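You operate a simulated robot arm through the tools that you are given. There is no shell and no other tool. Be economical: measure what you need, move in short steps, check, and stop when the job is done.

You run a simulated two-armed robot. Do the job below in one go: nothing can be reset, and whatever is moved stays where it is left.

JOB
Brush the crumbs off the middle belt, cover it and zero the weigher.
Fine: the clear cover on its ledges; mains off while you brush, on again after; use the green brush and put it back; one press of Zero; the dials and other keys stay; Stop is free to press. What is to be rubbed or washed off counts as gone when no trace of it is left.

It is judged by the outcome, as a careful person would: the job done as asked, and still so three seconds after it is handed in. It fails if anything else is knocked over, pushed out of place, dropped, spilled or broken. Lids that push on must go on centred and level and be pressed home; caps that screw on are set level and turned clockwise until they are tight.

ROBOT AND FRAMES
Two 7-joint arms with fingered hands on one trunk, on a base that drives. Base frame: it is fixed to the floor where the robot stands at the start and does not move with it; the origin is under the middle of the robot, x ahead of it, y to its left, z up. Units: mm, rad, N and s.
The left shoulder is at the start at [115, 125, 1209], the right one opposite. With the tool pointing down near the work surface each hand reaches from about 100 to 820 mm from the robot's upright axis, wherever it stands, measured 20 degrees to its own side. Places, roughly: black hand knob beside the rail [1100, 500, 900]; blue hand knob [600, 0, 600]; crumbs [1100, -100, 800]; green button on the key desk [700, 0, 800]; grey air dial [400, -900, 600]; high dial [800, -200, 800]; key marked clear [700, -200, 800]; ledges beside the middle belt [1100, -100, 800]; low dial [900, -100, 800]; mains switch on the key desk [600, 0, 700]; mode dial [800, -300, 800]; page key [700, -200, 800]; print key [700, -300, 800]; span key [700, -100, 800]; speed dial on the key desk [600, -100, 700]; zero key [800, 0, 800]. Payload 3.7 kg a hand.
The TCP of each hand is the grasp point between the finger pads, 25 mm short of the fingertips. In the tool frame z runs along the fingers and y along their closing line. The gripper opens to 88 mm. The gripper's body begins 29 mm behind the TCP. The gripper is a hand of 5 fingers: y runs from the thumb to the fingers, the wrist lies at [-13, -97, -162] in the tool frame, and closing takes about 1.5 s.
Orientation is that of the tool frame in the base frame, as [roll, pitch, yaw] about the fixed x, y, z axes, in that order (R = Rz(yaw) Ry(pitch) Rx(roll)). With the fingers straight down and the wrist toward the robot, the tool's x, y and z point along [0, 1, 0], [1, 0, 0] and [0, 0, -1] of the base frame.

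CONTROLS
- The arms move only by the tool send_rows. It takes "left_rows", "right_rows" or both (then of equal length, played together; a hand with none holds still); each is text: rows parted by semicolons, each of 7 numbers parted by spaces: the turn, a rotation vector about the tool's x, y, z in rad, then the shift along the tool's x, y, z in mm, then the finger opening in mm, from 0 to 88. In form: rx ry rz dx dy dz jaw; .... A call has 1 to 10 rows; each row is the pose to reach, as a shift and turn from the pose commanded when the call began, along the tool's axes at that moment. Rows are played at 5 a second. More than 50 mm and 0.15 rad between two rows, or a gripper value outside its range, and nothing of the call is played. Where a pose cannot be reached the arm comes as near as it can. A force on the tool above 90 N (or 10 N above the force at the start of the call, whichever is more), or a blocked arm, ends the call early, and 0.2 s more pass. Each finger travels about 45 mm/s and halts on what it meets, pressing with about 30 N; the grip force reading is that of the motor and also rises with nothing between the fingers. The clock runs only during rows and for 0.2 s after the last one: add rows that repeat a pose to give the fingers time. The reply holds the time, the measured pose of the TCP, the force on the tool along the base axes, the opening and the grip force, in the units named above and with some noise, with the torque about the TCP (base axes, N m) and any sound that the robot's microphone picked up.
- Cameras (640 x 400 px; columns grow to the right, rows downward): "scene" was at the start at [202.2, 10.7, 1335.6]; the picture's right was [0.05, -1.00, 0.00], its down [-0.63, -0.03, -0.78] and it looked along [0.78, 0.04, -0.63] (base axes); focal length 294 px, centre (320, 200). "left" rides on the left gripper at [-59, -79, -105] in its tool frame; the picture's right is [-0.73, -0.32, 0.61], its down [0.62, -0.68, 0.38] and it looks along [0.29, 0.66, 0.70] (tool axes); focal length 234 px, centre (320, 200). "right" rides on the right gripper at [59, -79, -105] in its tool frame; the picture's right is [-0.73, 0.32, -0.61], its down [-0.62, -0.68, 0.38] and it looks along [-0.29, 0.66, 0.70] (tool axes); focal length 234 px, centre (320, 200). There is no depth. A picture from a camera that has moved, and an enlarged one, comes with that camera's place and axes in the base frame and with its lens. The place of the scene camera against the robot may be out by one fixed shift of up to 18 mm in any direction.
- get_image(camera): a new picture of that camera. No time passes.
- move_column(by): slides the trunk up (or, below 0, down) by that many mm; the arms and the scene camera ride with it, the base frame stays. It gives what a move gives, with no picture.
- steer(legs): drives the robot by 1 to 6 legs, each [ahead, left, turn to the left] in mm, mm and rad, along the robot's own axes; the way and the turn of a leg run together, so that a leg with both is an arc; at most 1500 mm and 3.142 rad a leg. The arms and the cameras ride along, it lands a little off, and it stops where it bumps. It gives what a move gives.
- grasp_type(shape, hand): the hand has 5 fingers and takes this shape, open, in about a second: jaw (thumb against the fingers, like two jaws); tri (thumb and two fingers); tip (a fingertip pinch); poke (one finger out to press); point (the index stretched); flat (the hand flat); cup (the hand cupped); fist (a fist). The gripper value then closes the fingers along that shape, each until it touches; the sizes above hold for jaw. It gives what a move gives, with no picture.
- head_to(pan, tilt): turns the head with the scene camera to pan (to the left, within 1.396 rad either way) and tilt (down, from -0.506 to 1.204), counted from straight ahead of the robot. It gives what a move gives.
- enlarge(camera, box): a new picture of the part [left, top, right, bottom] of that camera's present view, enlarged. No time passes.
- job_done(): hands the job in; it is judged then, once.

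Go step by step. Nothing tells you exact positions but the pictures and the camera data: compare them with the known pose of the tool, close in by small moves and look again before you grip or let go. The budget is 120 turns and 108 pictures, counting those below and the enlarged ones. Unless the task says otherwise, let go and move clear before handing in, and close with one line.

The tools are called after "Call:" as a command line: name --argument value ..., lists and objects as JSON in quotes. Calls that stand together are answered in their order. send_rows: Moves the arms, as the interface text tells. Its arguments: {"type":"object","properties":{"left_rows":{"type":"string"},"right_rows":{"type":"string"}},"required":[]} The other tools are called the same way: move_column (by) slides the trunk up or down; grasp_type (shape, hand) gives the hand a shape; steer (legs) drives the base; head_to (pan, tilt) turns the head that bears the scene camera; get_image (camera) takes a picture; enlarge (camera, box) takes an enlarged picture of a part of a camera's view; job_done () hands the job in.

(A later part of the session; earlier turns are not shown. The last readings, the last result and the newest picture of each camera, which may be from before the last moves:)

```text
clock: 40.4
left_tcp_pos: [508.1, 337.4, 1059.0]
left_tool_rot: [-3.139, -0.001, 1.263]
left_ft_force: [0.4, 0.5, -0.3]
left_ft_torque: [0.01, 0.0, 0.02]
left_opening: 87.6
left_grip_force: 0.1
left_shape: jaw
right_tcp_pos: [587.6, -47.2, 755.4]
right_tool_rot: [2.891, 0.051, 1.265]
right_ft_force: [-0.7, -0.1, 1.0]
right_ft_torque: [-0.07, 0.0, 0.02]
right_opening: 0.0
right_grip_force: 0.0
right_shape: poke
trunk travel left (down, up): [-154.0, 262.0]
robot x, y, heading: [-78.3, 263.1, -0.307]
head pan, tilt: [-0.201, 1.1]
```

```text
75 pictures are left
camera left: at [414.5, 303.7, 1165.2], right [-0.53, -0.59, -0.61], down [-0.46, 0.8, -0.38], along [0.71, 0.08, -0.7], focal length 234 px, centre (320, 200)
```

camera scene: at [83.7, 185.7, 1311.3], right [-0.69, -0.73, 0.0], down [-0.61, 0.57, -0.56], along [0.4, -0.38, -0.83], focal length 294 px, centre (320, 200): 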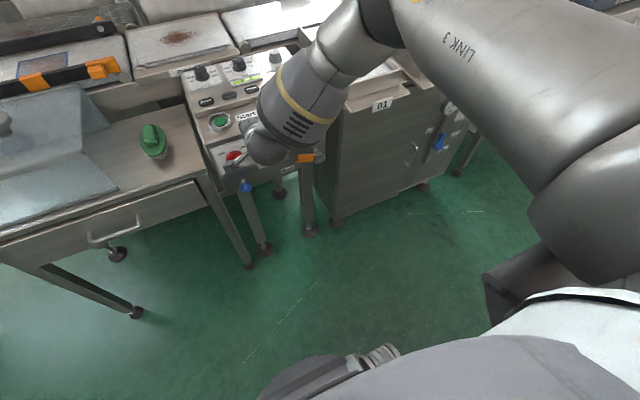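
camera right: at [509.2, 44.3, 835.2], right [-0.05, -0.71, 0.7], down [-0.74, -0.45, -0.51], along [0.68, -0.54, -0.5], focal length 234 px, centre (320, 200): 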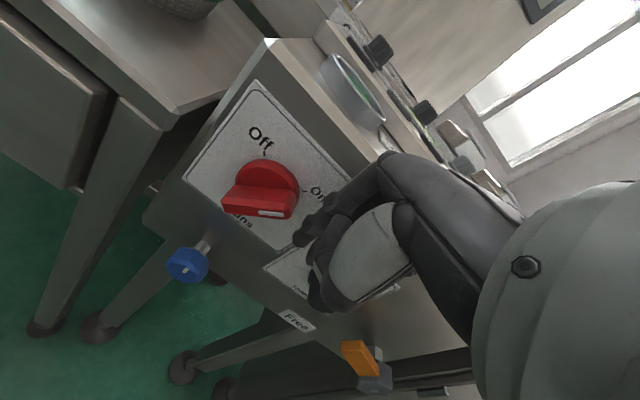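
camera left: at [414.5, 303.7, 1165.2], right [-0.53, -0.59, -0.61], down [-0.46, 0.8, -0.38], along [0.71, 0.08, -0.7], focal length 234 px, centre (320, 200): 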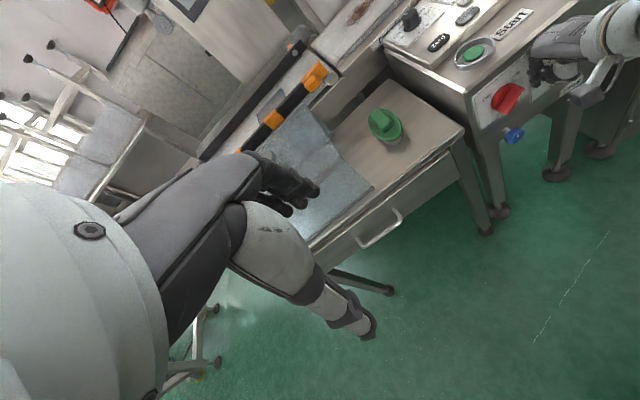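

The switch axis is confirmed at about [630, -16, 731], and the fingertip is right of it. I'll raise it slightly and push left in small steps.

Call:
send_rows --right_rows "0 0 0 0 4 -8 0; 0 0 0 8 4 -8 0; 0 0 0 14 4 -8 0; 0 0 0 20 4 -8 0; 0 0 0 26 4 -8 0; 0 0 0 32 4 -8 0; 0 0 0 32 4 -8 0"

Call:
get_image --camera "right"

```text
clock: 42.0
left_tcp_pos: [504.1, 338.8, 1062.3]
left_tool_rot: [3.136, -0.001, 1.264]
left_ft_force: [-0.4, 0.6, 0.6]
left_ft_torque: [0.01, -0.02, 0.0]
left_opening: 87.9
left_grip_force: 0.0
left_shape: jaw
right_tcp_pos: [600.3, -13.6, 773.2]
right_tool_rot: [2.875, 0.047, 1.267]
right_ft_force: [-2.0, 4.7, 35.6]
right_ft_torque: [0.1, -0.36, 0.05]
right_opening: 0.0
right_grip_force: 0.2
right_shape: poke
trunk travel left (down, up): [-154.0, 262.0]
robot x, y, heading: [-77.4, 263.6, -0.305]
head pan, tilt: [-0.201, 1.1]
```

```text
74 pictures are left
camera right: at [519.7, 77.9, 850.7], right [-0.06, -0.71, 0.7], down [-0.73, -0.45, -0.52], along [0.68, -0.54, -0.49], focal length 234 px, centre (320, 200)
```

right: 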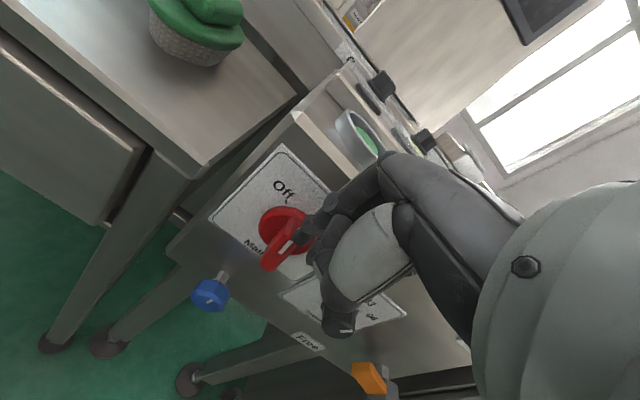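

The handle turned about halfway to vertical and the finger rode up on it. I'll back off right, lower, and push again.

Call:
send_rows --right_rows "0 0 0 -10 0 -10 0; 0 0 0 -26 0 -8 0; 0 0 0 -28 4 2 0; 0 0 0 -18 4 2 0; 0 0 0 -10 4 2 0; 0 0 0 -4 4 2 0; 0 0 0 2 4 2 0; 0 0 0 8 4 2 0; 0 0 0 8 4 2 0"

Call:
get_image --camera "right"

```text
clock: 44.0
left_tcp_pos: [505.9, 341.1, 1061.9]
left_tool_rot: [3.14, 0.002, 1.263]
left_ft_force: [0.0, -0.3, 0.2]
left_ft_torque: [0.01, -0.05, 0.0]
left_opening: 87.5
left_grip_force: 0.0
left_shape: jaw
right_tcp_pos: [604.2, -2.4, 766.9]
right_tool_rot: [2.886, 0.044, 1.273]
right_ft_force: [0.9, 23.8, 24.5]
right_ft_torque: [0.59, -0.41, 0.33]
right_opening: 0.2
right_grip_force: 0.2
right_shape: poke
trunk travel left (down, up): [-154.0, 262.0]
robot x, y, heading: [-77.0, 266.6, -0.303]
head pan, tilt: [-0.201, 1.1]
```

```text
73 pictures are left
camera right: at [525.9, 87.5, 846.1], right [-0.05, -0.71, 0.7], down [-0.73, -0.45, -0.51], along [0.68, -0.54, -0.49], focal length 234 px, centre (320, 200)
```

right: 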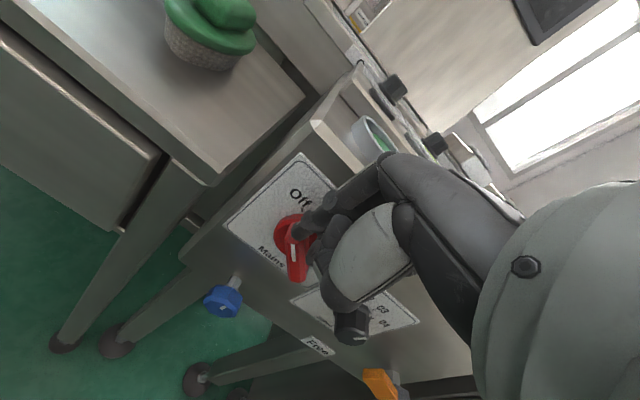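

It appears to point to Off now. I'll back the finger away and check the switch and display.

Call:
send_rows --right_rows "0 0 0 -15 0 -4 0; 0 0 0 -32 -2 -4 0; 0 0 0 -36 -20 0 0; 0 0 0 -36 -45 0 0; 0 0 0 -36 -45 0 0"

Call:
get_image --camera "right"

Call:
head_to --pan 0.2 --tilt 0.3

Call:
get_image --camera "scene"

```text
clock: 45.2
left_tcp_pos: [506.3, 336.7, 1059.5]
left_tool_rot: [3.142, -0.002, 1.263]
left_ft_force: [0.1, 0.5, 0.7]
left_ft_torque: [0.01, 0.03, 0.01]
left_opening: 87.7
left_grip_force: 0.0
left_shape: jaw
right_tcp_pos: [552.5, -32.1, 754.9]
right_tool_rot: [2.889, 0.051, 1.263]
right_ft_force: [0.4, -0.8, -0.9]
right_ft_torque: [-0.02, 0.02, -0.01]
right_opening: 0.0
right_grip_force: 0.0
right_shape: poke
trunk travel left (down, up): [-154.0, 262.0]
robot x, y, heading: [-80.4, 270.3, -0.312]
head pan, tilt: [-0.201, 1.1]
```

```text
72 pictures are left
camera right: at [474.4, 58.9, 833.7], right [-0.06, -0.71, 0.7], down [-0.73, -0.45, -0.51], along [0.68, -0.55, -0.49], focal length 234 px, centre (320, 200)
```

right: 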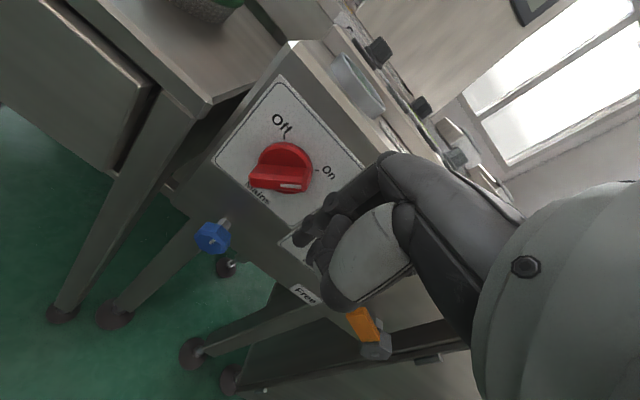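

```text
clock: 46.4
left_tcp_pos: [507.2, 337.8, 1062.5]
left_tool_rot: [3.14, 0.0, 1.265]
left_ft_force: [0.0, 0.3, 0.2]
left_ft_torque: [0.0, -0.03, -0.05]
left_opening: 87.7
left_grip_force: 0.0
left_shape: jaw
right_tcp_pos: [553.7, -32.1, 754.9]
right_tool_rot: [2.89, 0.051, 1.264]
right_ft_force: [0.1, 0.3, 0.3]
right_ft_torque: [-0.01, -0.02, -0.01]
right_opening: 0.1
right_grip_force: 0.0
right_shape: poke
trunk travel left (down, up): [-154.0, 262.0]
robot x, y, heading: [-79.2, 265.7, -0.308]
head pan, tilt: [0.201, 0.3]
```

```text
71 pictures are left
camera scene: at [201.3, 199.7, 1287.3], right [-0.11, -0.99, 0.0], down [-0.29, 0.03, -0.95], along [0.95, -0.1, -0.3], focal length 294 px, centre (320, 200)
```

scene: 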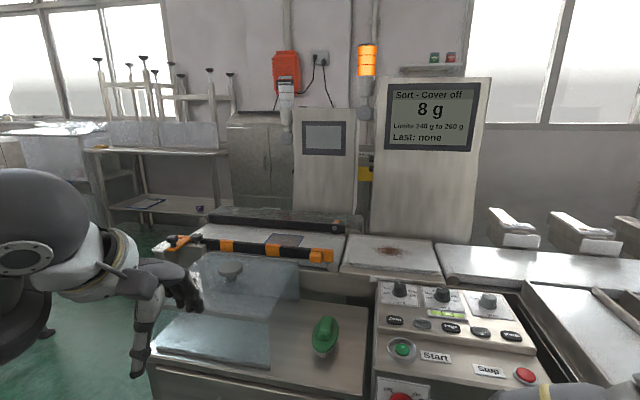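

It sprang back to On since the finger slipped over the handle top. I'll push again lower and deeper, then raise slightly once the handle is vertical and carry on past the midpoint.

Call:
send_rows --right_rows "0 0 0 0 20 17 0; 0 0 0 0 43 17 0; 0 0 0 8 43 17 0; 0 0 0 14 43 17 0; 0 0 0 20 43 17 0; 0 0 0 26 43 15 0; 0 0 0 28 46 8 0; 0 0 0 30 47 4 0; 0 0 0 36 47 4 0; 0 0 0 44 47 4 0"

Call:
get_image --camera "right"

```text
clock: 48.6
left_tcp_pos: [504.3, 333.5, 1063.6]
left_tool_rot: [3.138, -0.003, 1.264]
left_ft_force: [0.8, 0.2, 0.5]
left_ft_torque: [-0.01, -0.02, 0.03]
left_opening: 87.8
left_grip_force: 0.0
left_shape: jaw
right_tcp_pos: [611.2, -13.8, 765.6]
right_tool_rot: [2.876, 0.055, 1.25]
right_ft_force: [-7.1, -32.4, 22.0]
right_ft_torque: [-0.62, -0.01, -0.16]
right_opening: 0.1
right_grip_force: 0.1
right_shape: poke
trunk travel left (down, up): [-154.0, 262.0]
robot x, y, heading: [-82.9, 260.0, -0.309]
head pan, tilt: [0.201, 0.3]
```

```text
70 pictures are left
camera right: at [532.7, 79.4, 843.0], right [-0.07, -0.7, 0.71], down [-0.74, -0.44, -0.51], along [0.67, -0.56, -0.48], focal length 234 px, centre (320, 200)
```

right: 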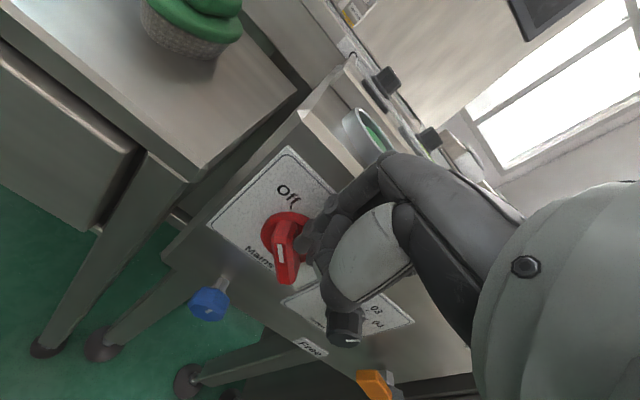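

The handle is now held on its right and points nearly to Off; a little more push, then withdraw and check.

Call:
send_rows --right_rows "0 0 0 5 0 0 0; 0 0 0 9 0 0 0; 0 0 0 9 0 0 0; 0 0 0 -10 0 0 0; 0 0 0 -35 0 0 0; 0 0 0 -42 -40 0 0; 0 0 0 -42 -40 0 0"

Call:
get_image --camera "right"

Call:
enlarge --camera "scene" --box '[360, 60, 520, 160]'

```text
clock: 50.2
left_tcp_pos: [506.4, 336.5, 1058.7]
left_tool_rot: [-3.14, 0.0, 1.264]
left_ft_force: [0.1, 0.0, -0.9]
left_ft_torque: [0.01, -0.01, -0.02]
left_opening: 87.8
left_grip_force: 0.0
left_shape: jaw
right_tcp_pos: [560.3, -30.5, 748.6]
right_tool_rot: [2.892, 0.049, 1.265]
right_ft_force: [-0.6, 0.1, 0.0]
right_ft_torque: [0.02, 0.02, 0.02]
right_opening: 0.1
right_grip_force: 0.0
right_shape: poke
trunk travel left (down, up): [-154.0, 262.0]
robot x, y, heading: [-80.1, 261.7, -0.307]
head pan, tilt: [0.201, 0.3]
```

```text
69 pictures are left
camera right: at [481.2, 59.4, 828.7], right [-0.05, -0.71, 0.7], down [-0.74, -0.45, -0.51], along [0.68, -0.54, -0.5], focal length 234 px, centre (320, 200)
```

right: 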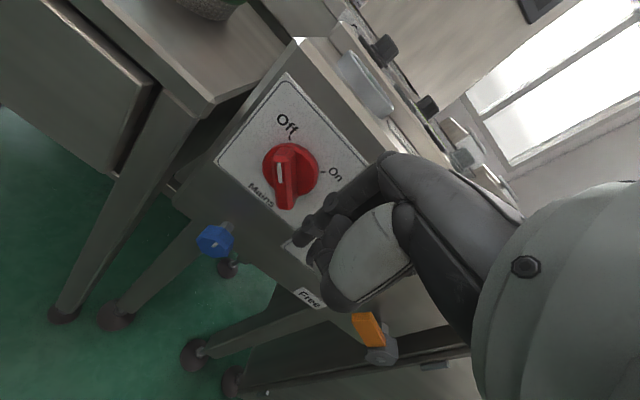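

```text
4.00 times, centred on (440, 110) of scene
camera zoom: at [202.1, 198.9, 1286.9], right [-0.11, -0.99, 0.0], down [-0.29, 0.03, -0.96], along [0.95, -0.1, -0.3], focal length 1175 px, centre (-160, 560)
```

zoom: 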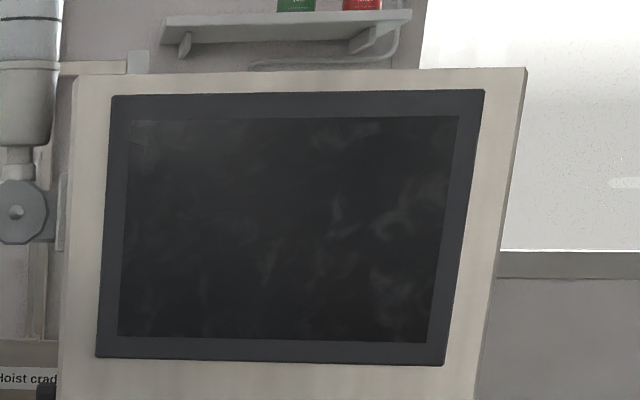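

Mains is off and the display is dark. Now I'll raise the right hand clear and set it to jaw for the brush.

Call:
send_rows --right_rows "0 0 0 -5 -10 -20 0; 0.05 0 0 -10 -10 -55 0; 0.1 0 0 -15 0 -90 0; 0.15 0 0 -20 10 -125 0; 0.2 0 0 -25 20 -160 0; 0.25 0 0 -30 30 -195 0; 0.25 0 0 -30 40 -235 0; 0.25 0 0 -30 50 -270 0; 0.25 0 0 -30 50 -270 0"

Call:
grasp_type --hand "right" --shape "jaw"

Call:
move_column --by 75

Call:
steer --legs '[[380, 0, 0]]'

Call:
head_to --pan 0 --tilt 0.9

Call:
get_image --camera "scene"

```text
clock: 52.2
left_tcp_pos: [507.3, 338.3, 1059.8]
left_tool_rot: [-3.141, -0.001, 1.264]
left_ft_force: [-0.1, 0.3, 0.2]
left_ft_torque: [-0.02, -0.03, 0.03]
left_opening: 87.7
left_grip_force: 0.1
left_shape: jaw
right_tcp_pos: [535.8, -42.0, 1028.1]
right_tool_rot: [3.139, 0.051, 1.264]
right_ft_force: [0.2, -1.0, -0.3]
right_ft_torque: [-0.01, -0.01, -0.01]
right_opening: 0.0
right_grip_force: 0.1
right_shape: poke
trunk travel left (down, up): [-154.0, 262.0]
robot x, y, heading: [-79.2, 263.5, -0.307]
head pan, tilt: [0.201, 0.3]
```

```text
clock: 53.1
left_tcp_pos: [506.9, 337.3, 1060.0]
left_tool_rot: [-3.141, 0.0, 1.264]
left_ft_force: [-0.8, -0.9, 0.0]
left_ft_torque: [-0.01, 0.01, 0.0]
left_opening: 87.9
left_grip_force: 0.1
left_shape: jaw
right_tcp_pos: [535.8, -42.4, 1027.4]
right_tool_rot: [3.141, 0.051, 1.263]
right_ft_force: [0.2, -0.4, 0.5]
right_ft_torque: [0.01, -0.03, -0.02]
right_opening: 87.7
right_grip_force: 0.0
right_shape: jaw
trunk travel left (down, up): [-154.0, 262.0]
robot x, y, heading: [-80.8, 262.7, -0.31]
head pan, tilt: [0.201, 0.3]
```

```text
clock: 54.2
left_tcp_pos: [509.2, 337.2, 1132.6]
left_tool_rot: [-3.139, 0.0, 1.263]
left_ft_force: [1.4, -0.6, -0.1]
left_ft_torque: [0.01, 0.0, 0.01]
left_opening: 87.8
left_grip_force: 0.1
left_shape: jaw
right_tcp_pos: [539.1, -43.3, 1099.9]
right_tool_rot: [-3.14, 0.052, 1.265]
right_ft_force: [1.1, 0.4, -0.7]
right_ft_torque: [-0.01, -0.03, 0.01]
right_opening: 87.9
right_grip_force: 0.0
right_shape: jaw
trunk travel left (down, up): [-229.0, 187.0]
robot x, y, heading: [-77.6, 264.3, -0.309]
head pan, tilt: [0.201, 0.3]
```

```text
clock: 56.6
left_tcp_pos: [869.5, 223.0, 1134.8]
left_tool_rot: [3.141, 0.0, 1.265]
left_ft_force: [0.0, -1.1, 0.0]
left_ft_torque: [0.01, 0.03, -0.01]
left_opening: 87.5
left_grip_force: 0.1
left_shape: jaw
right_tcp_pos: [901.0, -154.6, 1103.0]
right_tool_rot: [3.14, 0.05, 1.266]
right_ft_force: [0.0, -0.1, 0.1]
right_ft_torque: [0.0, -0.01, 0.0]
right_opening: 87.9
right_grip_force: 0.2
right_shape: jaw
trunk travel left (down, up): [-229.0, 187.0]
robot x, y, heading: [282.3, 151.9, -0.304]
head pan, tilt: [0.201, 0.3]
```

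```text
clock: 57.6
left_tcp_pos: [868.7, 223.5, 1134.6]
left_tool_rot: [3.141, 0.0, 1.263]
left_ft_force: [-0.8, 0.0, -0.4]
left_ft_torque: [-0.01, -0.03, 0.02]
left_opening: 87.7
left_grip_force: 0.0
left_shape: jaw
right_tcp_pos: [900.8, -154.9, 1101.1]
right_tool_rot: [3.139, 0.05, 1.267]
right_ft_force: [0.5, 0.8, 0.3]
right_ft_torque: [0.0, 0.0, 0.0]
right_opening: 87.9
right_grip_force: 0.1
right_shape: jaw
trunk travel left (down, up): [-229.0, 187.0]
robot x, y, heading: [282.5, 147.5, -0.305]
head pan, tilt: [0.0, 0.901]
```

```text
67 pictures are left
camera scene: at [465.6, 97.0, 1317.5], right [-0.3, -0.95, 0.0], down [-0.75, 0.24, -0.62], along [0.59, -0.19, -0.78], focal length 294 px, centre (320, 200)
```

scene: 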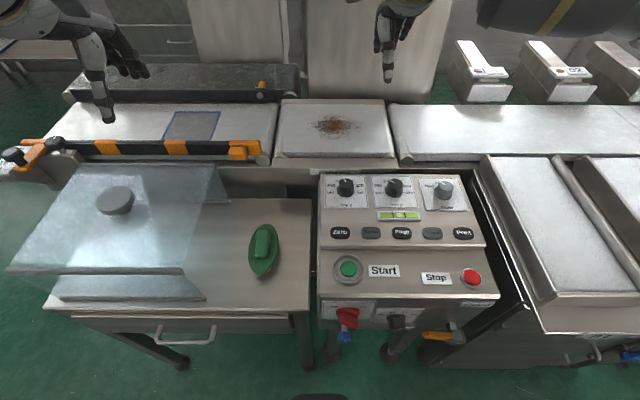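

Robot is back near the desk with the right hand above. I'll swing the left hand aside and bring the right hand over toward the brush, turning so the closing line crosses the handle.

Call:
send_rows --left_rows "0 0 0 30 0 0 88; 0 0 0 60 0 0 88; 0 0 0 90 0 0 88; 0 0 0 120 0 0 88; 0 0 0 130 0 0 88; 0 0 0 130 0 0 88" --right_rows "0 0.02 0 20 -25 0 88; 0 0.05 0 50 -50 0 88; 0 0.05 0 80 -80 0 88; 0 0.05 0 110 -110 0 88; 0 0.05 0 140 -140 0 88; 0 0.05 0 150 -156 0 88"

Call:
send_rows --right_rows "0 0 -0.14 10 0 10 88; 0 0 -0.28 20 0 20 88; 0 0 -0.42 30 0 30 88; 0 0 -0.56 40 0 40 88; 0 0 -0.7 50 0 50 88; 0 0 -0.84 60 0 60 88; 0 0 -0.98 70 0 70 88; 0 0 -1.12 80 0 80 88; 0 0 -1.2 85 0 85 88; 0 0 -1.2 87 0 90 88"

Call:
get_image --camera "right"

Call:
get_image --camera "scene"

```text
clock: 59.0
left_tcp_pos: [907.7, 347.9, 1134.6]
left_tool_rot: [-3.141, 0.001, 1.266]
left_ft_force: [0.1, 0.4, 0.5]
left_ft_torque: [0.02, -0.02, 0.01]
left_opening: 87.7
left_grip_force: 0.0
left_shape: jaw
right_tcp_pos: [797.0, 35.1, 1095.1]
right_tool_rot: [3.139, 0.0, 1.266]
right_ft_force: [0.7, 0.9, -0.4]
right_ft_torque: [0.03, 0.02, -0.02]
right_opening: 87.9
right_grip_force: 0.0
right_shape: jaw
trunk travel left (down, up): [-229.0, 187.0]
robot x, y, heading: [284.3, 147.5, -0.304]
head pan, tilt: [0.0, 0.901]
```

```text
clock: 61.2
left_tcp_pos: [907.1, 348.4, 1135.2]
left_tool_rot: [-3.141, 0.0, 1.265]
left_ft_force: [-0.1, -0.1, 1.0]
left_ft_torque: [-0.01, -0.01, 0.0]
left_opening: 87.7
left_grip_force: 0.2
left_shape: jaw
right_tcp_pos: [822.6, 117.8, 1004.4]
right_tool_rot: [-3.139, 0.005, 2.467]
right_ft_force: [0.6, -0.4, 0.0]
right_ft_torque: [0.0, 0.02, 0.01]
right_opening: 87.8
right_grip_force: 0.0
right_shape: jaw
trunk travel left (down, up): [-229.0, 187.0]
robot x, y, heading: [282.5, 148.5, -0.305]
head pan, tilt: [0.0, 0.901]
```

```text
66 pictures are left
camera right: at [726.9, 92.7, 1109.4], right [0.77, -0.2, 0.61], down [0.06, -0.92, -0.38], along [0.64, 0.33, -0.69], focal length 234 px, centre (320, 200)
```

right: 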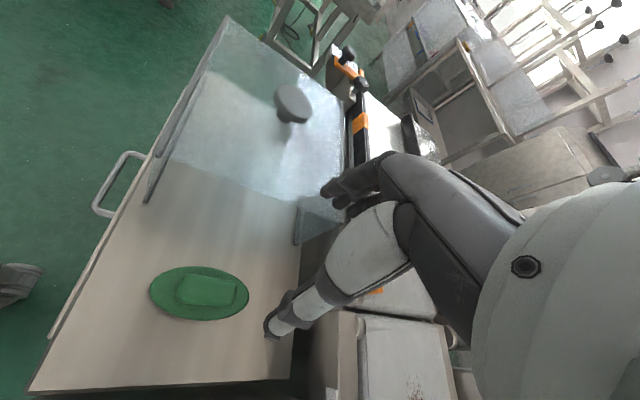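

```text
65 pictures are left
camera scene: at [465.6, 97.0, 1317.4], right [-0.3, -0.95, 0.0], down [-0.75, 0.24, -0.62], along [0.59, -0.19, -0.78], focal length 294 px, centre (320, 200)
```

scene: 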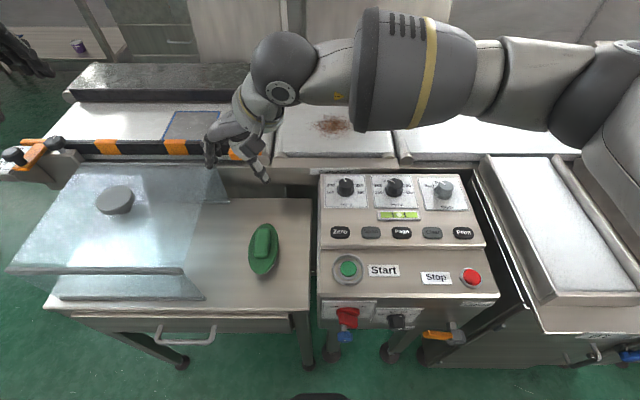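

Call:
enlarge --camera "right" --box '[120, 240, 280, 340]'

Call:
enlarge --camera "scene" --box '[200, 200, 320, 300]'

```text
4.00 times, centred on (200, 290) of right
camera zoom: at [726.9, 92.7, 1109.4], right [0.77, -0.2, 0.61], down [0.06, -0.92, -0.38], along [0.64, 0.33, -0.69], focal length 937 px, centre (800, -160)
```

zoom: 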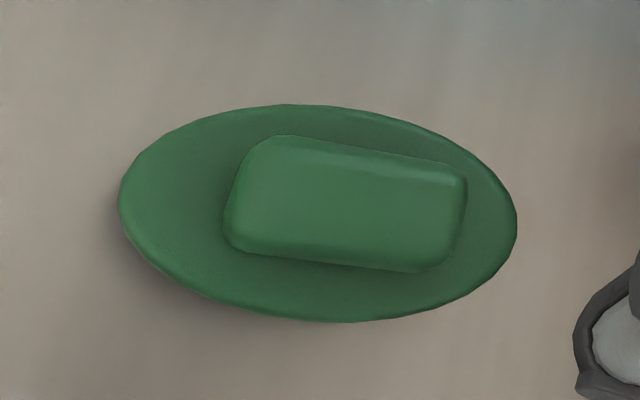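

```text
4.00 times, centred on (260, 250) of scene
camera zoom: at [465.6, 97.0, 1317.4], right [-0.3, -0.95, 0.0], down [-0.75, 0.24, -0.62], along [0.59, -0.19, -0.78], focal length 1175 px, centre (560, 0)
```

zoom: 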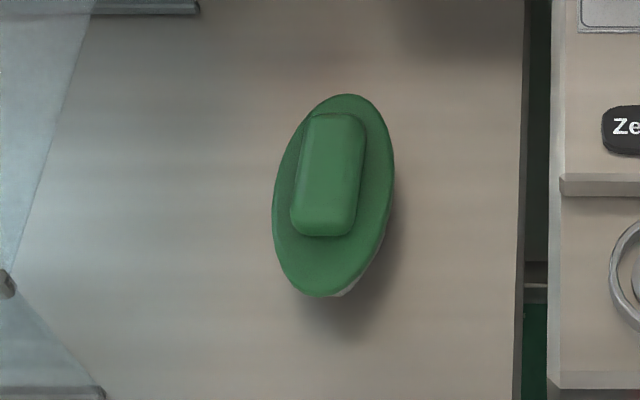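

The handle lies along the machine's forward direction, top centre about [814, 113, 775]. I'll finish turning the hand, centre it and come down partway.

Call:
send_rows --right_rows "0 0 -0.12 2 -4 20 88; 0 0 -0.24 4 -9 45 88; 0 0 -0.354 4 -9 75 88; 0 0 -0.354 4 -9 110 88; 0 0 -0.354 4 -9 145 88; 0 0 -0.354 4 -9 145 88"

Call:
get_image --camera "right"

Call:
enlarge --camera "scene" --box '[170, 170, 330, 290]'

```text
clock: 62.6
left_tcp_pos: [907.7, 347.8, 1136.4]
left_tool_rot: [-3.141, 0.0, 1.265]
left_ft_force: [-0.4, 0.9, 0.1]
left_ft_torque: [-0.02, 0.01, -0.03]
left_opening: 87.4
left_grip_force: 0.1
left_shape: jaw
right_tcp_pos: [816.0, 112.7, 974.9]
right_tool_rot: [-3.141, 0.003, 2.624]
right_ft_force: [-0.3, 0.9, -0.7]
right_ft_torque: [-0.02, 0.01, -0.01]
right_opening: 88.1
right_grip_force: 0.1
right_shape: jaw
right hand out of reach, approached as far as the arm can: row 2, 3, 4, 5, 6
trunk travel left (down, up): [-229.0, 187.0]
robot x, y, heading: [282.5, 150.8, -0.305]
head pan, tilt: [0.0, 0.901]
```

```text
62 pictures are left
camera right: at [725.6, 74.5, 1080.6], right [0.79, -0.08, 0.61], down [0.21, -0.9, -0.38], along [0.58, 0.43, -0.7], focal length 234 px, centre (320, 200)
```

right: 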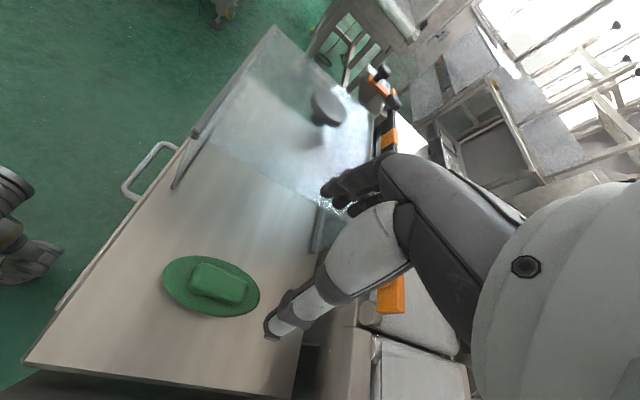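

```text
3.33 times, centred on (250, 230) of scene
camera zoom: at [465.4, 97.0, 1317.4], right [-0.3, -0.95, 0.0], down [-0.75, 0.24, -0.62], along [0.59, -0.19, -0.78], focal length 980 px, centre (553, 100)
```

zoom: 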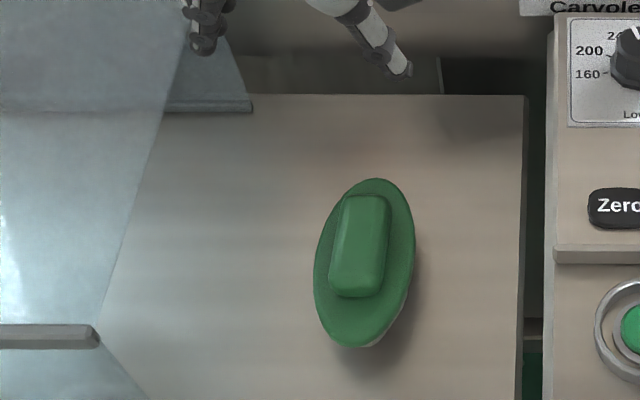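

The wrist hits its limit at this yaw. The handle is about 66 mm long, so I can instead grip it lengthwise with the natural hand pose; turning back.

Call:
send_rows --right_rows "0 0 0.14 0 0 0 88; 0 0 0.28 0 0 0 88; 0 0 0.42 0 0 0 88; 0 0 0.56 0 0 0 88; 0 0 0.7 0 0 0 88; 0 0 0.84 0 0 0 88; 0 0 0.98 0 0 0 88; 0 0 1.12 0 0 0 88; 0 0 1.25 0 0 0 88; 0 0 1.374 0 0 0 88"

Call:
send_rows --right_rows "0 0 0 0 0 30 88; 0 0 0 0 0 60 88; 0 0 0 0 0 90 88; 0 0 0 0 0 120 88; 0 0 0 0 0 120 88"

Call:
get_image --camera "right"

Call:
get_image --camera "scene"

```text
clock: 64.8
left_tcp_pos: [906.8, 348.9, 1135.8]
left_tool_rot: [3.141, -0.001, 1.264]
left_ft_force: [0.4, 0.3, 0.1]
left_ft_torque: [-0.02, -0.01, 0.03]
left_opening: 87.9
left_grip_force: 0.1
left_shape: jaw
right_tcp_pos: [817.5, 110.2, 976.4]
right_tool_rot: [3.138, 0.0, 1.249]
right_ft_force: [0.2, -0.2, 0.6]
right_ft_torque: [0.04, 0.01, 0.03]
right_opening: 88.3
right_grip_force: 0.1
right_shape: jaw
trunk travel left (down, up): [-229.0, 187.0]
robot x, y, heading: [279.6, 147.8, -0.309]
head pan, tilt: [0.0, 0.901]
```

```text
clock: 66.0
left_tcp_pos: [907.2, 347.7, 1135.6]
left_tool_rot: [3.141, 0.0, 1.266]
left_ft_force: [0.9, -0.5, 0.1]
left_ft_torque: [0.01, 0.01, -0.01]
left_opening: 87.6
left_grip_force: 0.1
left_shape: jaw
right_tcp_pos: [820.0, 110.2, 858.6]
right_tool_rot: [3.137, 0.001, 1.253]
right_ft_force: [0.2, 0.0, 0.0]
right_ft_torque: [0.01, 0.01, 0.01]
right_opening: 88.0
right_grip_force: 0.1
right_shape: jaw
trunk travel left (down, up): [-229.0, 187.0]
robot x, y, heading: [280.4, 149.3, -0.302]
head pan, tilt: [0.0, 0.901]
```

```text
60 pictures are left
camera right: at [762.7, 191.1, 962.6], right [0.08, -0.79, 0.61], down [-0.84, -0.38, -0.39], along [0.53, -0.48, -0.69], focal length 234 px, centre (320, 200)
```

right: 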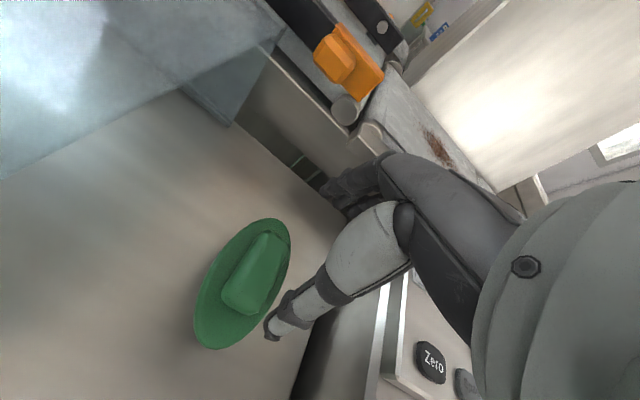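

```text
59 pictures are left
camera scene: at [465.3, 97.0, 1317.5], right [-0.3, -0.95, 0.0], down [-0.75, 0.24, -0.62], along [0.59, -0.19, -0.78], focal length 294 px, centre (320, 200)
```

scene: 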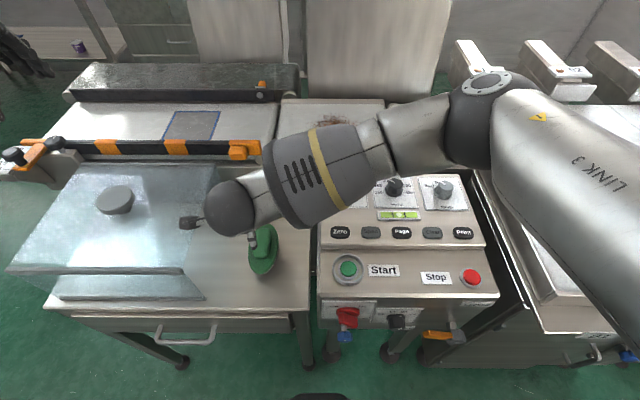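

Call:
send_rows --right_rows "0 0 0 4 -7 15 88; 0 0 0 4 -7 30 88; 0 0 0 4 -7 48 88; 0 0 0 4 -7 48 88"

Call:
get_image --camera "right"

Call:
get_image --camera "left"

```text
clock: 67.0
left_tcp_pos: [907.1, 347.8, 1136.7]
left_tool_rot: [-3.14, 0.001, 1.265]
left_ft_force: [0.5, 0.6, -0.3]
left_ft_torque: [0.0, 0.0, -0.01]
left_opening: 87.8
left_grip_force: 0.0
left_shape: jaw
right_tcp_pos: [813.2, 116.5, 808.3]
right_tool_rot: [3.138, 0.0, 1.251]
right_ft_force: [0.4, -0.2, -1.1]
right_ft_torque: [0.02, -0.02, -0.02]
right_opening: 88.0
right_grip_force: 0.0
right_shape: jaw
trunk travel left (down, up): [-229.0, 187.0]
robot x, y, heading: [282.4, 150.7, -0.305]
head pan, tilt: [0.0, 0.901]
```

```text
58 pictures are left
camera right: at [756.6, 197.2, 912.8], right [0.08, -0.79, 0.61], down [-0.84, -0.38, -0.38], along [0.53, -0.48, -0.69], focal length 234 px, centre (320, 200)
```

right: 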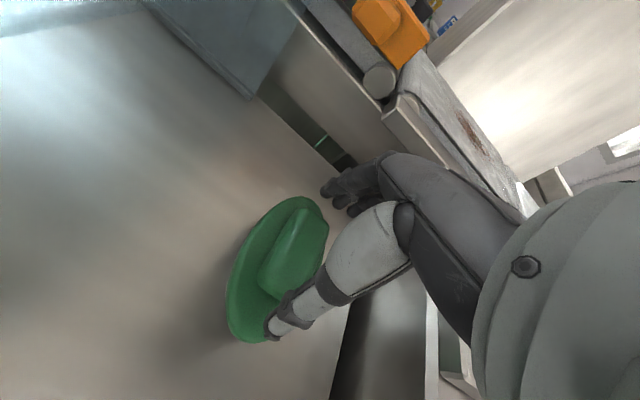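

```text
57 pictures are left
camera left: at [814.4, 314.6, 1241.4], right [-0.53, -0.6, -0.61], down [-0.46, 0.8, -0.38], along [0.71, 0.08, -0.7], focal length 234 px, centre (320, 200)
```

left: 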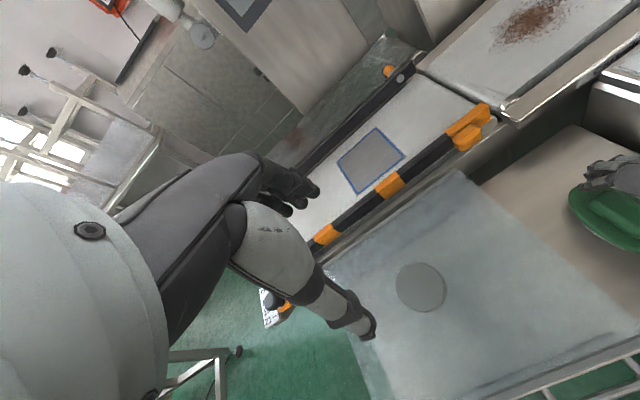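

Call:
send_rows --right_rows "0 0 0 3 0 10 88; 0 0 0 3 0 20 88; 0 0 0 3 0 28 88; 0 0 0 3 0 28 88"

Call:
get_image --camera "right"

Call:
enlarge --camera "scene" --box '[170, 180, 330, 290]'

```text
clock: 68.0
left_tcp_pos: [907.2, 348.3, 1136.4]
left_tool_rot: [-3.141, 0.001, 1.266]
left_ft_force: [-0.8, 0.4, -0.8]
left_ft_torque: [0.05, 0.02, -0.01]
left_opening: 87.6
left_grip_force: 0.0
left_shape: jaw
right_tcp_pos: [814.5, 119.5, 780.6]
right_tool_rot: [3.138, -0.002, 1.251]
right_ft_force: [0.9, -0.5, 4.1]
right_ft_torque: [-0.07, -0.21, 0.0]
right_opening: 87.9
right_grip_force: 0.0
right_shape: jaw
trunk travel left (down, up): [-229.0, 187.0]
robot x, y, heading: [280.3, 148.8, -0.303]
head pan, tilt: [0.0, 0.901]
```

```text
56 pictures are left
camera right: at [757.3, 199.9, 885.9], right [0.08, -0.79, 0.61], down [-0.84, -0.38, -0.39], along [0.54, -0.48, -0.69], focal length 234 px, centre (320, 200)
```

right: 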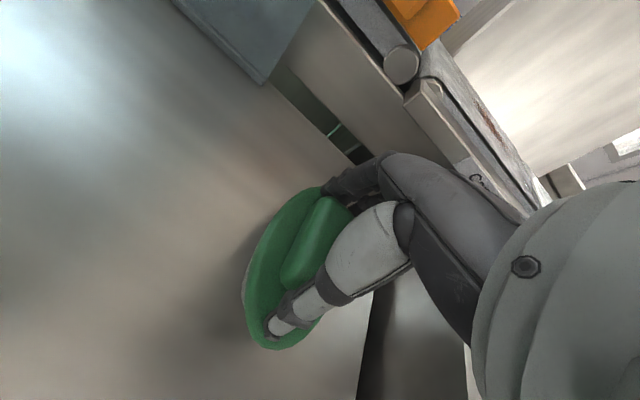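

```text
3.64 times, centred on (250, 235) of scene
camera zoom: at [465.2, 97.0, 1317.6], right [-0.3, -0.95, 0.0], down [-0.75, 0.24, -0.62], along [0.59, -0.19, -0.78], focal length 1069 px, centre (574, 73)
```

zoom: 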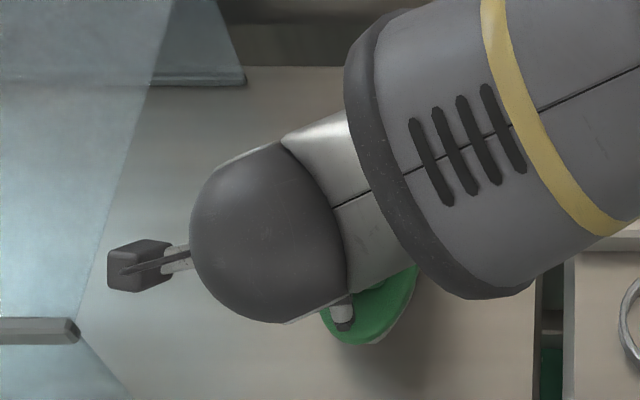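

Fingertips just touch the brush plate around the handle, so I'll lift 2 mm and close.

Call:
send_rows --right_rows "0 0 0 0 0 -2 80; 0 0 0 0 0 -2 65; 0 0 0 0 0 -2 50; 0 0 0 0 0 -2 40; 0 0 0 0 0 -2 30; 0 0 0 0 0 -2 20; 0 0 0 0 0 -2 20; 0 0 0 0 0 -2 20"

Call:
get_image --camera "right"

```text
clock: 69.8
left_tcp_pos: [906.7, 347.7, 1135.2]
left_tool_rot: [-3.141, 0.001, 1.266]
left_ft_force: [-0.2, -0.2, 0.3]
left_ft_torque: [0.01, 0.01, 0.0]
left_opening: 87.6
left_grip_force: 0.0
left_shape: jaw
right_tcp_pos: [815.1, 119.4, 783.6]
right_tool_rot: [3.138, 0.0, 1.252]
right_ft_force: [-0.4, -0.2, -0.8]
right_ft_torque: [0.0, -0.04, 0.01]
right_opening: 64.1
right_grip_force: 30.0
right_shape: jaw
trunk travel left (down, up): [-229.0, 187.0]
robot x, y, heading: [279.9, 150.9, -0.31]
head pan, tilt: [0.0, 0.901]
```

```text
54 pictures are left
camera right: at [757.4, 200.0, 888.0], right [0.08, -0.79, 0.61], down [-0.84, -0.38, -0.38], along [0.53, -0.48, -0.69], focal length 234 px, centre (320, 200)
```

right: 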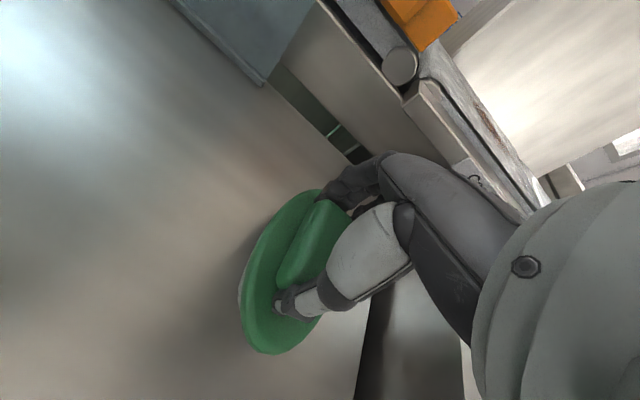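

Gripped at 64 mm. Pick pose noted ([815, 119, 783.6], yaw 1.252) for putting it back. Lifting.

Call:
send_rows --right_rows "0 0 0 0 0 -12 20; 0 0 0 0 0 -30 20; 0 0 0 0 0 -60 20; 0 0 0 0 0 -95 20; 0 0 0 0 0 -130 20; 0 0 0 0 0 -165 20; 0 0 0 0 0 -190 20; 0 0 0 0 0 -190 20"

Call:
get_image --camera "right"

Call:
get_image --camera "scene"

```text
clock: 71.6
left_tcp_pos: [906.4, 347.9, 1135.6]
left_tool_rot: [3.141, -0.001, 1.264]
left_ft_force: [-0.1, 0.7, -0.5]
left_ft_torque: [-0.05, -0.01, 0.01]
left_opening: 87.8
left_grip_force: 0.0
left_shape: jaw
right_tcp_pos: [813.2, 120.1, 973.4]
right_tool_rot: [-3.141, 0.001, 1.251]
right_ft_force: [0.7, 0.6, -1.5]
right_ft_torque: [0.02, -0.03, 0.03]
right_opening: 64.0
right_grip_force: 30.3
right_shape: jaw
trunk travel left (down, up): [-229.0, 187.0]
robot x, y, heading: [281.9, 151.9, -0.307]
head pan, tilt: [0.0, 0.901]
```

```text
53 pictures are left
camera right: at [756.4, 200.3, 1077.5], right [0.08, -0.79, 0.61], down [-0.84, -0.38, -0.38], along [0.53, -0.48, -0.69], focal length 234 px, centre (320, 200)
```

right: 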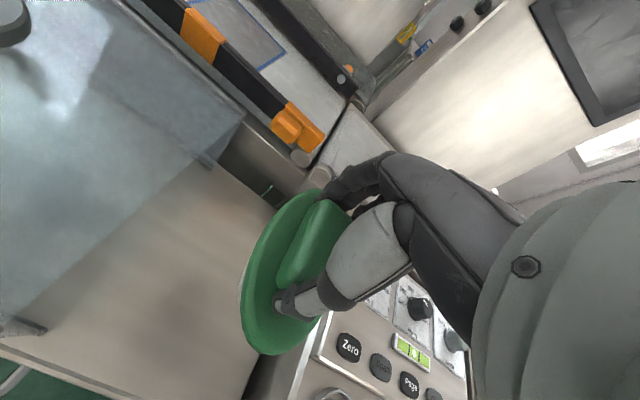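

```text
52 pictures are left
camera scene: at [465.8, 96.9, 1317.3], right [-0.3, -0.95, 0.0], down [-0.75, 0.24, -0.62], along [0.59, -0.19, -0.78], focal length 294 px, centre (320, 200)
```

scene: 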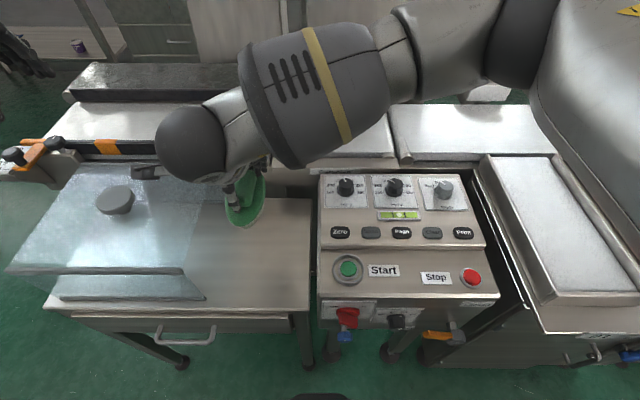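

Brush is held. Crumbs triangulate to about [1049, -118, 858]. I'll edge forward and carry the brush high over to the belt.

Call:
steer --legs '[[32, 0, 0]]'

Call:
send_rows --right_rows "0 0 0 -35 0 -10 20; 0 0 0 -70 10 -20 20; 0 0 0 -105 25 -30 20; 0 0 0 -135 45 -30 20; 0 0 0 -154 75 -30 20; 0 0 0 -154 115 -30 20; 0 0 0 -154 155 -30 20; 0 0 0 -154 195 -30 20; 0 0 0 -154 230 -30 20; 0 0 0 -154 262 -30 20"

Call:
get_image --camera "right"

Call:
get_image --camera "scene"

Call:
get_image --camera "left"

```text
clock: 72.4
left_tcp_pos: [939.3, 338.8, 1134.9]
left_tool_rot: [-3.139, -0.001, 1.266]
left_ft_force: [0.6, -0.3, 0.7]
left_ft_torque: [0.03, 0.0, -0.01]
left_opening: 87.5
left_grip_force: 0.1
left_shape: jaw
right_tcp_pos: [844.8, 109.3, 971.2]
right_tool_rot: [3.14, 0.0, 1.251]
right_ft_force: [-0.1, 0.2, -0.1]
right_ft_torque: [0.01, 0.02, 0.01]
right_opening: 64.2
right_grip_force: 29.8
right_shape: jaw
trunk travel left (down, up): [-229.0, 187.0]
robot x, y, heading: [313.5, 138.2, -0.306]
head pan, tilt: [0.0, 0.901]
```

```text
clock: 74.6
left_tcp_pos: [939.4, 337.6, 1135.1]
left_tool_rot: [-3.14, 0.001, 1.266]
left_ft_force: [-0.1, 0.3, 0.9]
left_ft_torque: [0.01, 0.03, 0.02]
left_opening: 87.8
left_grip_force: 0.0
left_shape: jaw
right_tcp_pos: [1046.0, -116.8, 1001.4]
right_tool_rot: [3.14, 0.002, 1.253]
right_ft_force: [0.0, 0.0, -0.4]
right_ft_torque: [0.02, -0.02, 0.0]
right_opening: 64.2
right_grip_force: 29.7
right_shape: jaw
trunk travel left (down, up): [-229.0, 187.0]
robot x, y, heading: [314.2, 135.9, -0.307]
head pan, tilt: [0.0, 0.901]
```

```text
51 pictures are left
camera right: at [988.6, -36.1, 1106.4], right [0.08, -0.79, 0.61], down [-0.84, -0.38, -0.38], along [0.53, -0.48, -0.69], focal length 234 px, centre (320, 200)
```

right: 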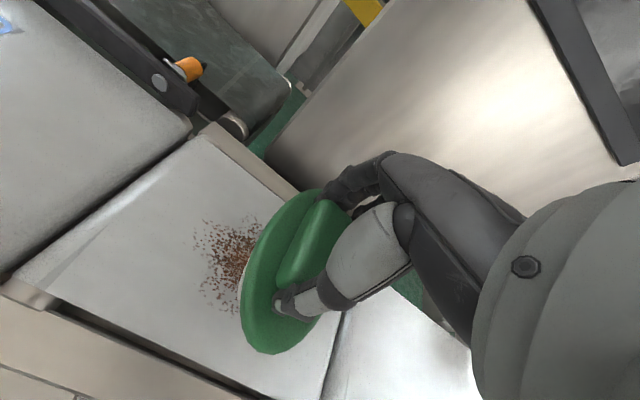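

```text
50 pictures are left
camera scene: at [497.4, 87.5, 1317.3], right [-0.3, -0.95, 0.0], down [-0.75, 0.24, -0.62], along [0.59, -0.19, -0.78], focal length 294 px, centre (320, 200)
```

scene: 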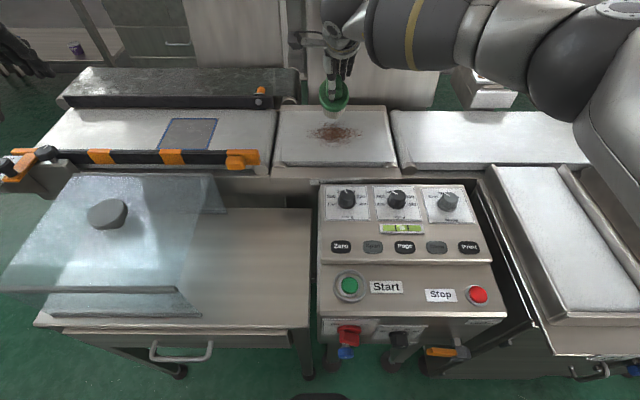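

```text
49 pictures are left
camera left: at [846.3, 305.2, 1240.8], right [-0.53, -0.6, -0.61], down [-0.46, 0.8, -0.38], along [0.71, 0.08, -0.7], focal length 234 px, centre (320, 200)
```

left: 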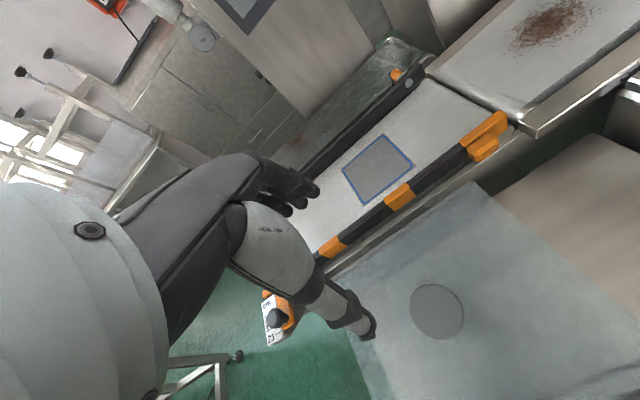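

Well centred over the crumbs. Lowering in small steps to feel the contact.

Call:
send_rows --right_rows "0 0 0 0 0 20 20; 0 0 0 0 0 40 20; 0 0 0 0 0 52 20; 0 0 0 0 0 58 20; 0 0 0 0 0 62 20; 0 0 0 0 0 62 20"

Call:
get_image --camera "right"

```text
clock: 76.0
left_tcp_pos: [938.6, 338.1, 1135.9]
left_tool_rot: [-3.141, 0.001, 1.266]
left_ft_force: [-0.2, 0.4, -0.8]
left_ft_torque: [0.0, 0.02, -0.01]
left_opening: 87.7
left_grip_force: 0.1
left_shape: jaw
right_tcp_pos: [1045.4, -118.7, 940.6]
right_tool_rot: [3.139, 0.0, 1.252]
right_ft_force: [0.8, 0.2, -1.3]
right_ft_torque: [0.02, -0.02, 0.02]
right_opening: 64.0
right_grip_force: 30.0
right_shape: jaw
trunk travel left (down, up): [-229.0, 187.0]
robot x, y, heading: [312.6, 138.8, -0.307]
head pan, tilt: [0.0, 0.901]
```

```text
48 pictures are left
camera right: at [987.9, -38.2, 1045.7], right [0.08, -0.79, 0.61], down [-0.84, -0.38, -0.38], along [0.53, -0.48, -0.69], focal length 234 px, centre (320, 200)
```

right: 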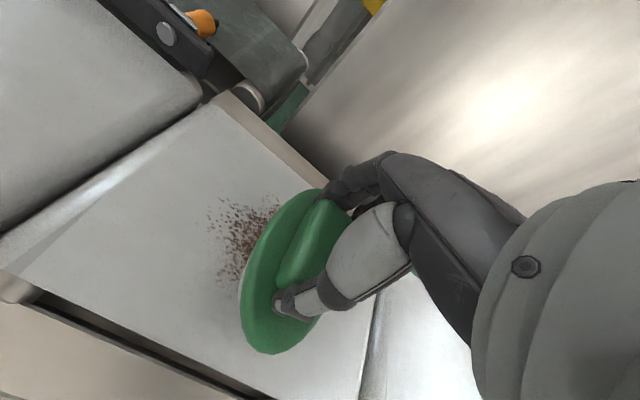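

Call:
send_rows --right_rows "0 0 0 0 0 4 20; 0 0 0 0 0 8 20; 0 0 0 0 0 12 20; 0 0 0 0 0 15 20; 0 0 0 0 0 15 20"

```text
clock: 77.2
left_tcp_pos: [938.6, 338.3, 1136.7]
left_tool_rot: [3.141, 0.0, 1.265]
left_ft_force: [0.0, 0.4, -1.2]
left_ft_torque: [-0.01, 0.01, 0.02]
left_opening: 87.6
left_grip_force: 0.1
left_shape: jaw
right_tcp_pos: [1045.4, -120.6, 926.8]
right_tool_rot: [3.139, -0.001, 1.252]
right_ft_force: [0.3, 0.2, -1.7]
right_ft_torque: [-0.01, 0.0, 0.01]
right_opening: 64.0
right_grip_force: 30.4
right_shape: jaw
trunk travel left (down, up): [-229.0, 187.0]
robot x, y, heading: [312.8, 141.5, -0.306]
head pan, tilt: [0.0, 0.901]
```

Call:
send_rows --right_rows "0 0 0 0 0 4 20; 0 0 0 0 0 8 20; 0 0 0 0 0 12 20; 0 0 0 0 0 15 20; 0 0 0 0 0 15 20"

Call:
get_image --camera "right"

```text
clock: 78.4
left_tcp_pos: [939.1, 339.3, 1135.7]
left_tool_rot: [3.14, 0.001, 1.265]
left_ft_force: [-0.6, 0.1, 0.6]
left_ft_torque: [-0.04, 0.02, 0.0]
left_opening: 87.6
left_grip_force: 0.1
left_shape: jaw
right_tcp_pos: [1044.6, -117.6, 911.6]
right_tool_rot: [3.137, 0.003, 1.251]
right_ft_force: [0.6, 1.3, -1.4]
right_ft_torque: [0.0, -0.04, 0.01]
right_opening: 64.1
right_grip_force: 29.9
right_shape: jaw
trunk travel left (down, up): [-229.0, 187.0]
robot x, y, heading: [313.2, 141.6, -0.308]
head pan, tilt: [0.0, 0.901]
```

```text
47 pictures are left
camera right: at [987.6, -37.5, 1016.2], right [0.08, -0.79, 0.61], down [-0.84, -0.38, -0.38], along [0.53, -0.48, -0.69], focal length 234 px, centre (320, 200)
```

right: 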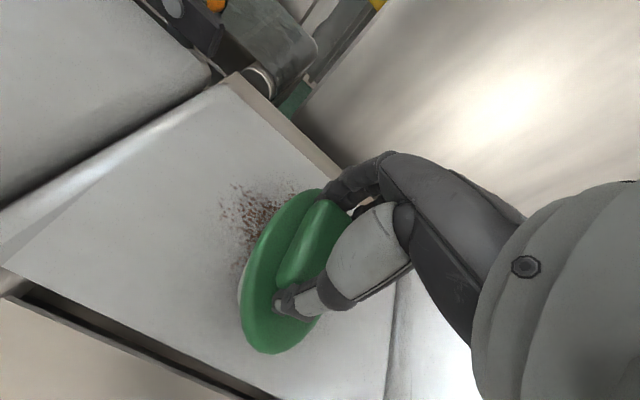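

Call:
send_rows --right_rows "0 0 0 0 5 4 20; 0 0 0 0 10 8 20; 0 0 0 0 10 11 20; 0 0 0 0 10 14 20; 0 0 0 0 10 14 20"

```text
clock: 79.6
left_tcp_pos: [937.1, 339.3, 1137.0]
left_tool_rot: [3.14, 0.001, 1.264]
left_ft_force: [-0.2, 0.4, 0.1]
left_ft_torque: [-0.01, 0.0, -0.02]
left_opening: 87.9
left_grip_force: 0.1
left_shape: jaw
right_tcp_pos: [1054.3, -121.5, 902.8]
right_tool_rot: [3.133, -0.001, 1.25]
right_ft_force: [1.3, -0.7, 15.5]
right_ft_torque: [-0.01, 0.04, -0.03]
right_opening: 63.5
right_grip_force: 30.2
right_shape: jaw
trunk travel left (down, up): [-229.0, 187.0]
robot x, y, heading: [315.7, 137.8, -0.302]
head pan, tilt: [0.0, 0.901]
```

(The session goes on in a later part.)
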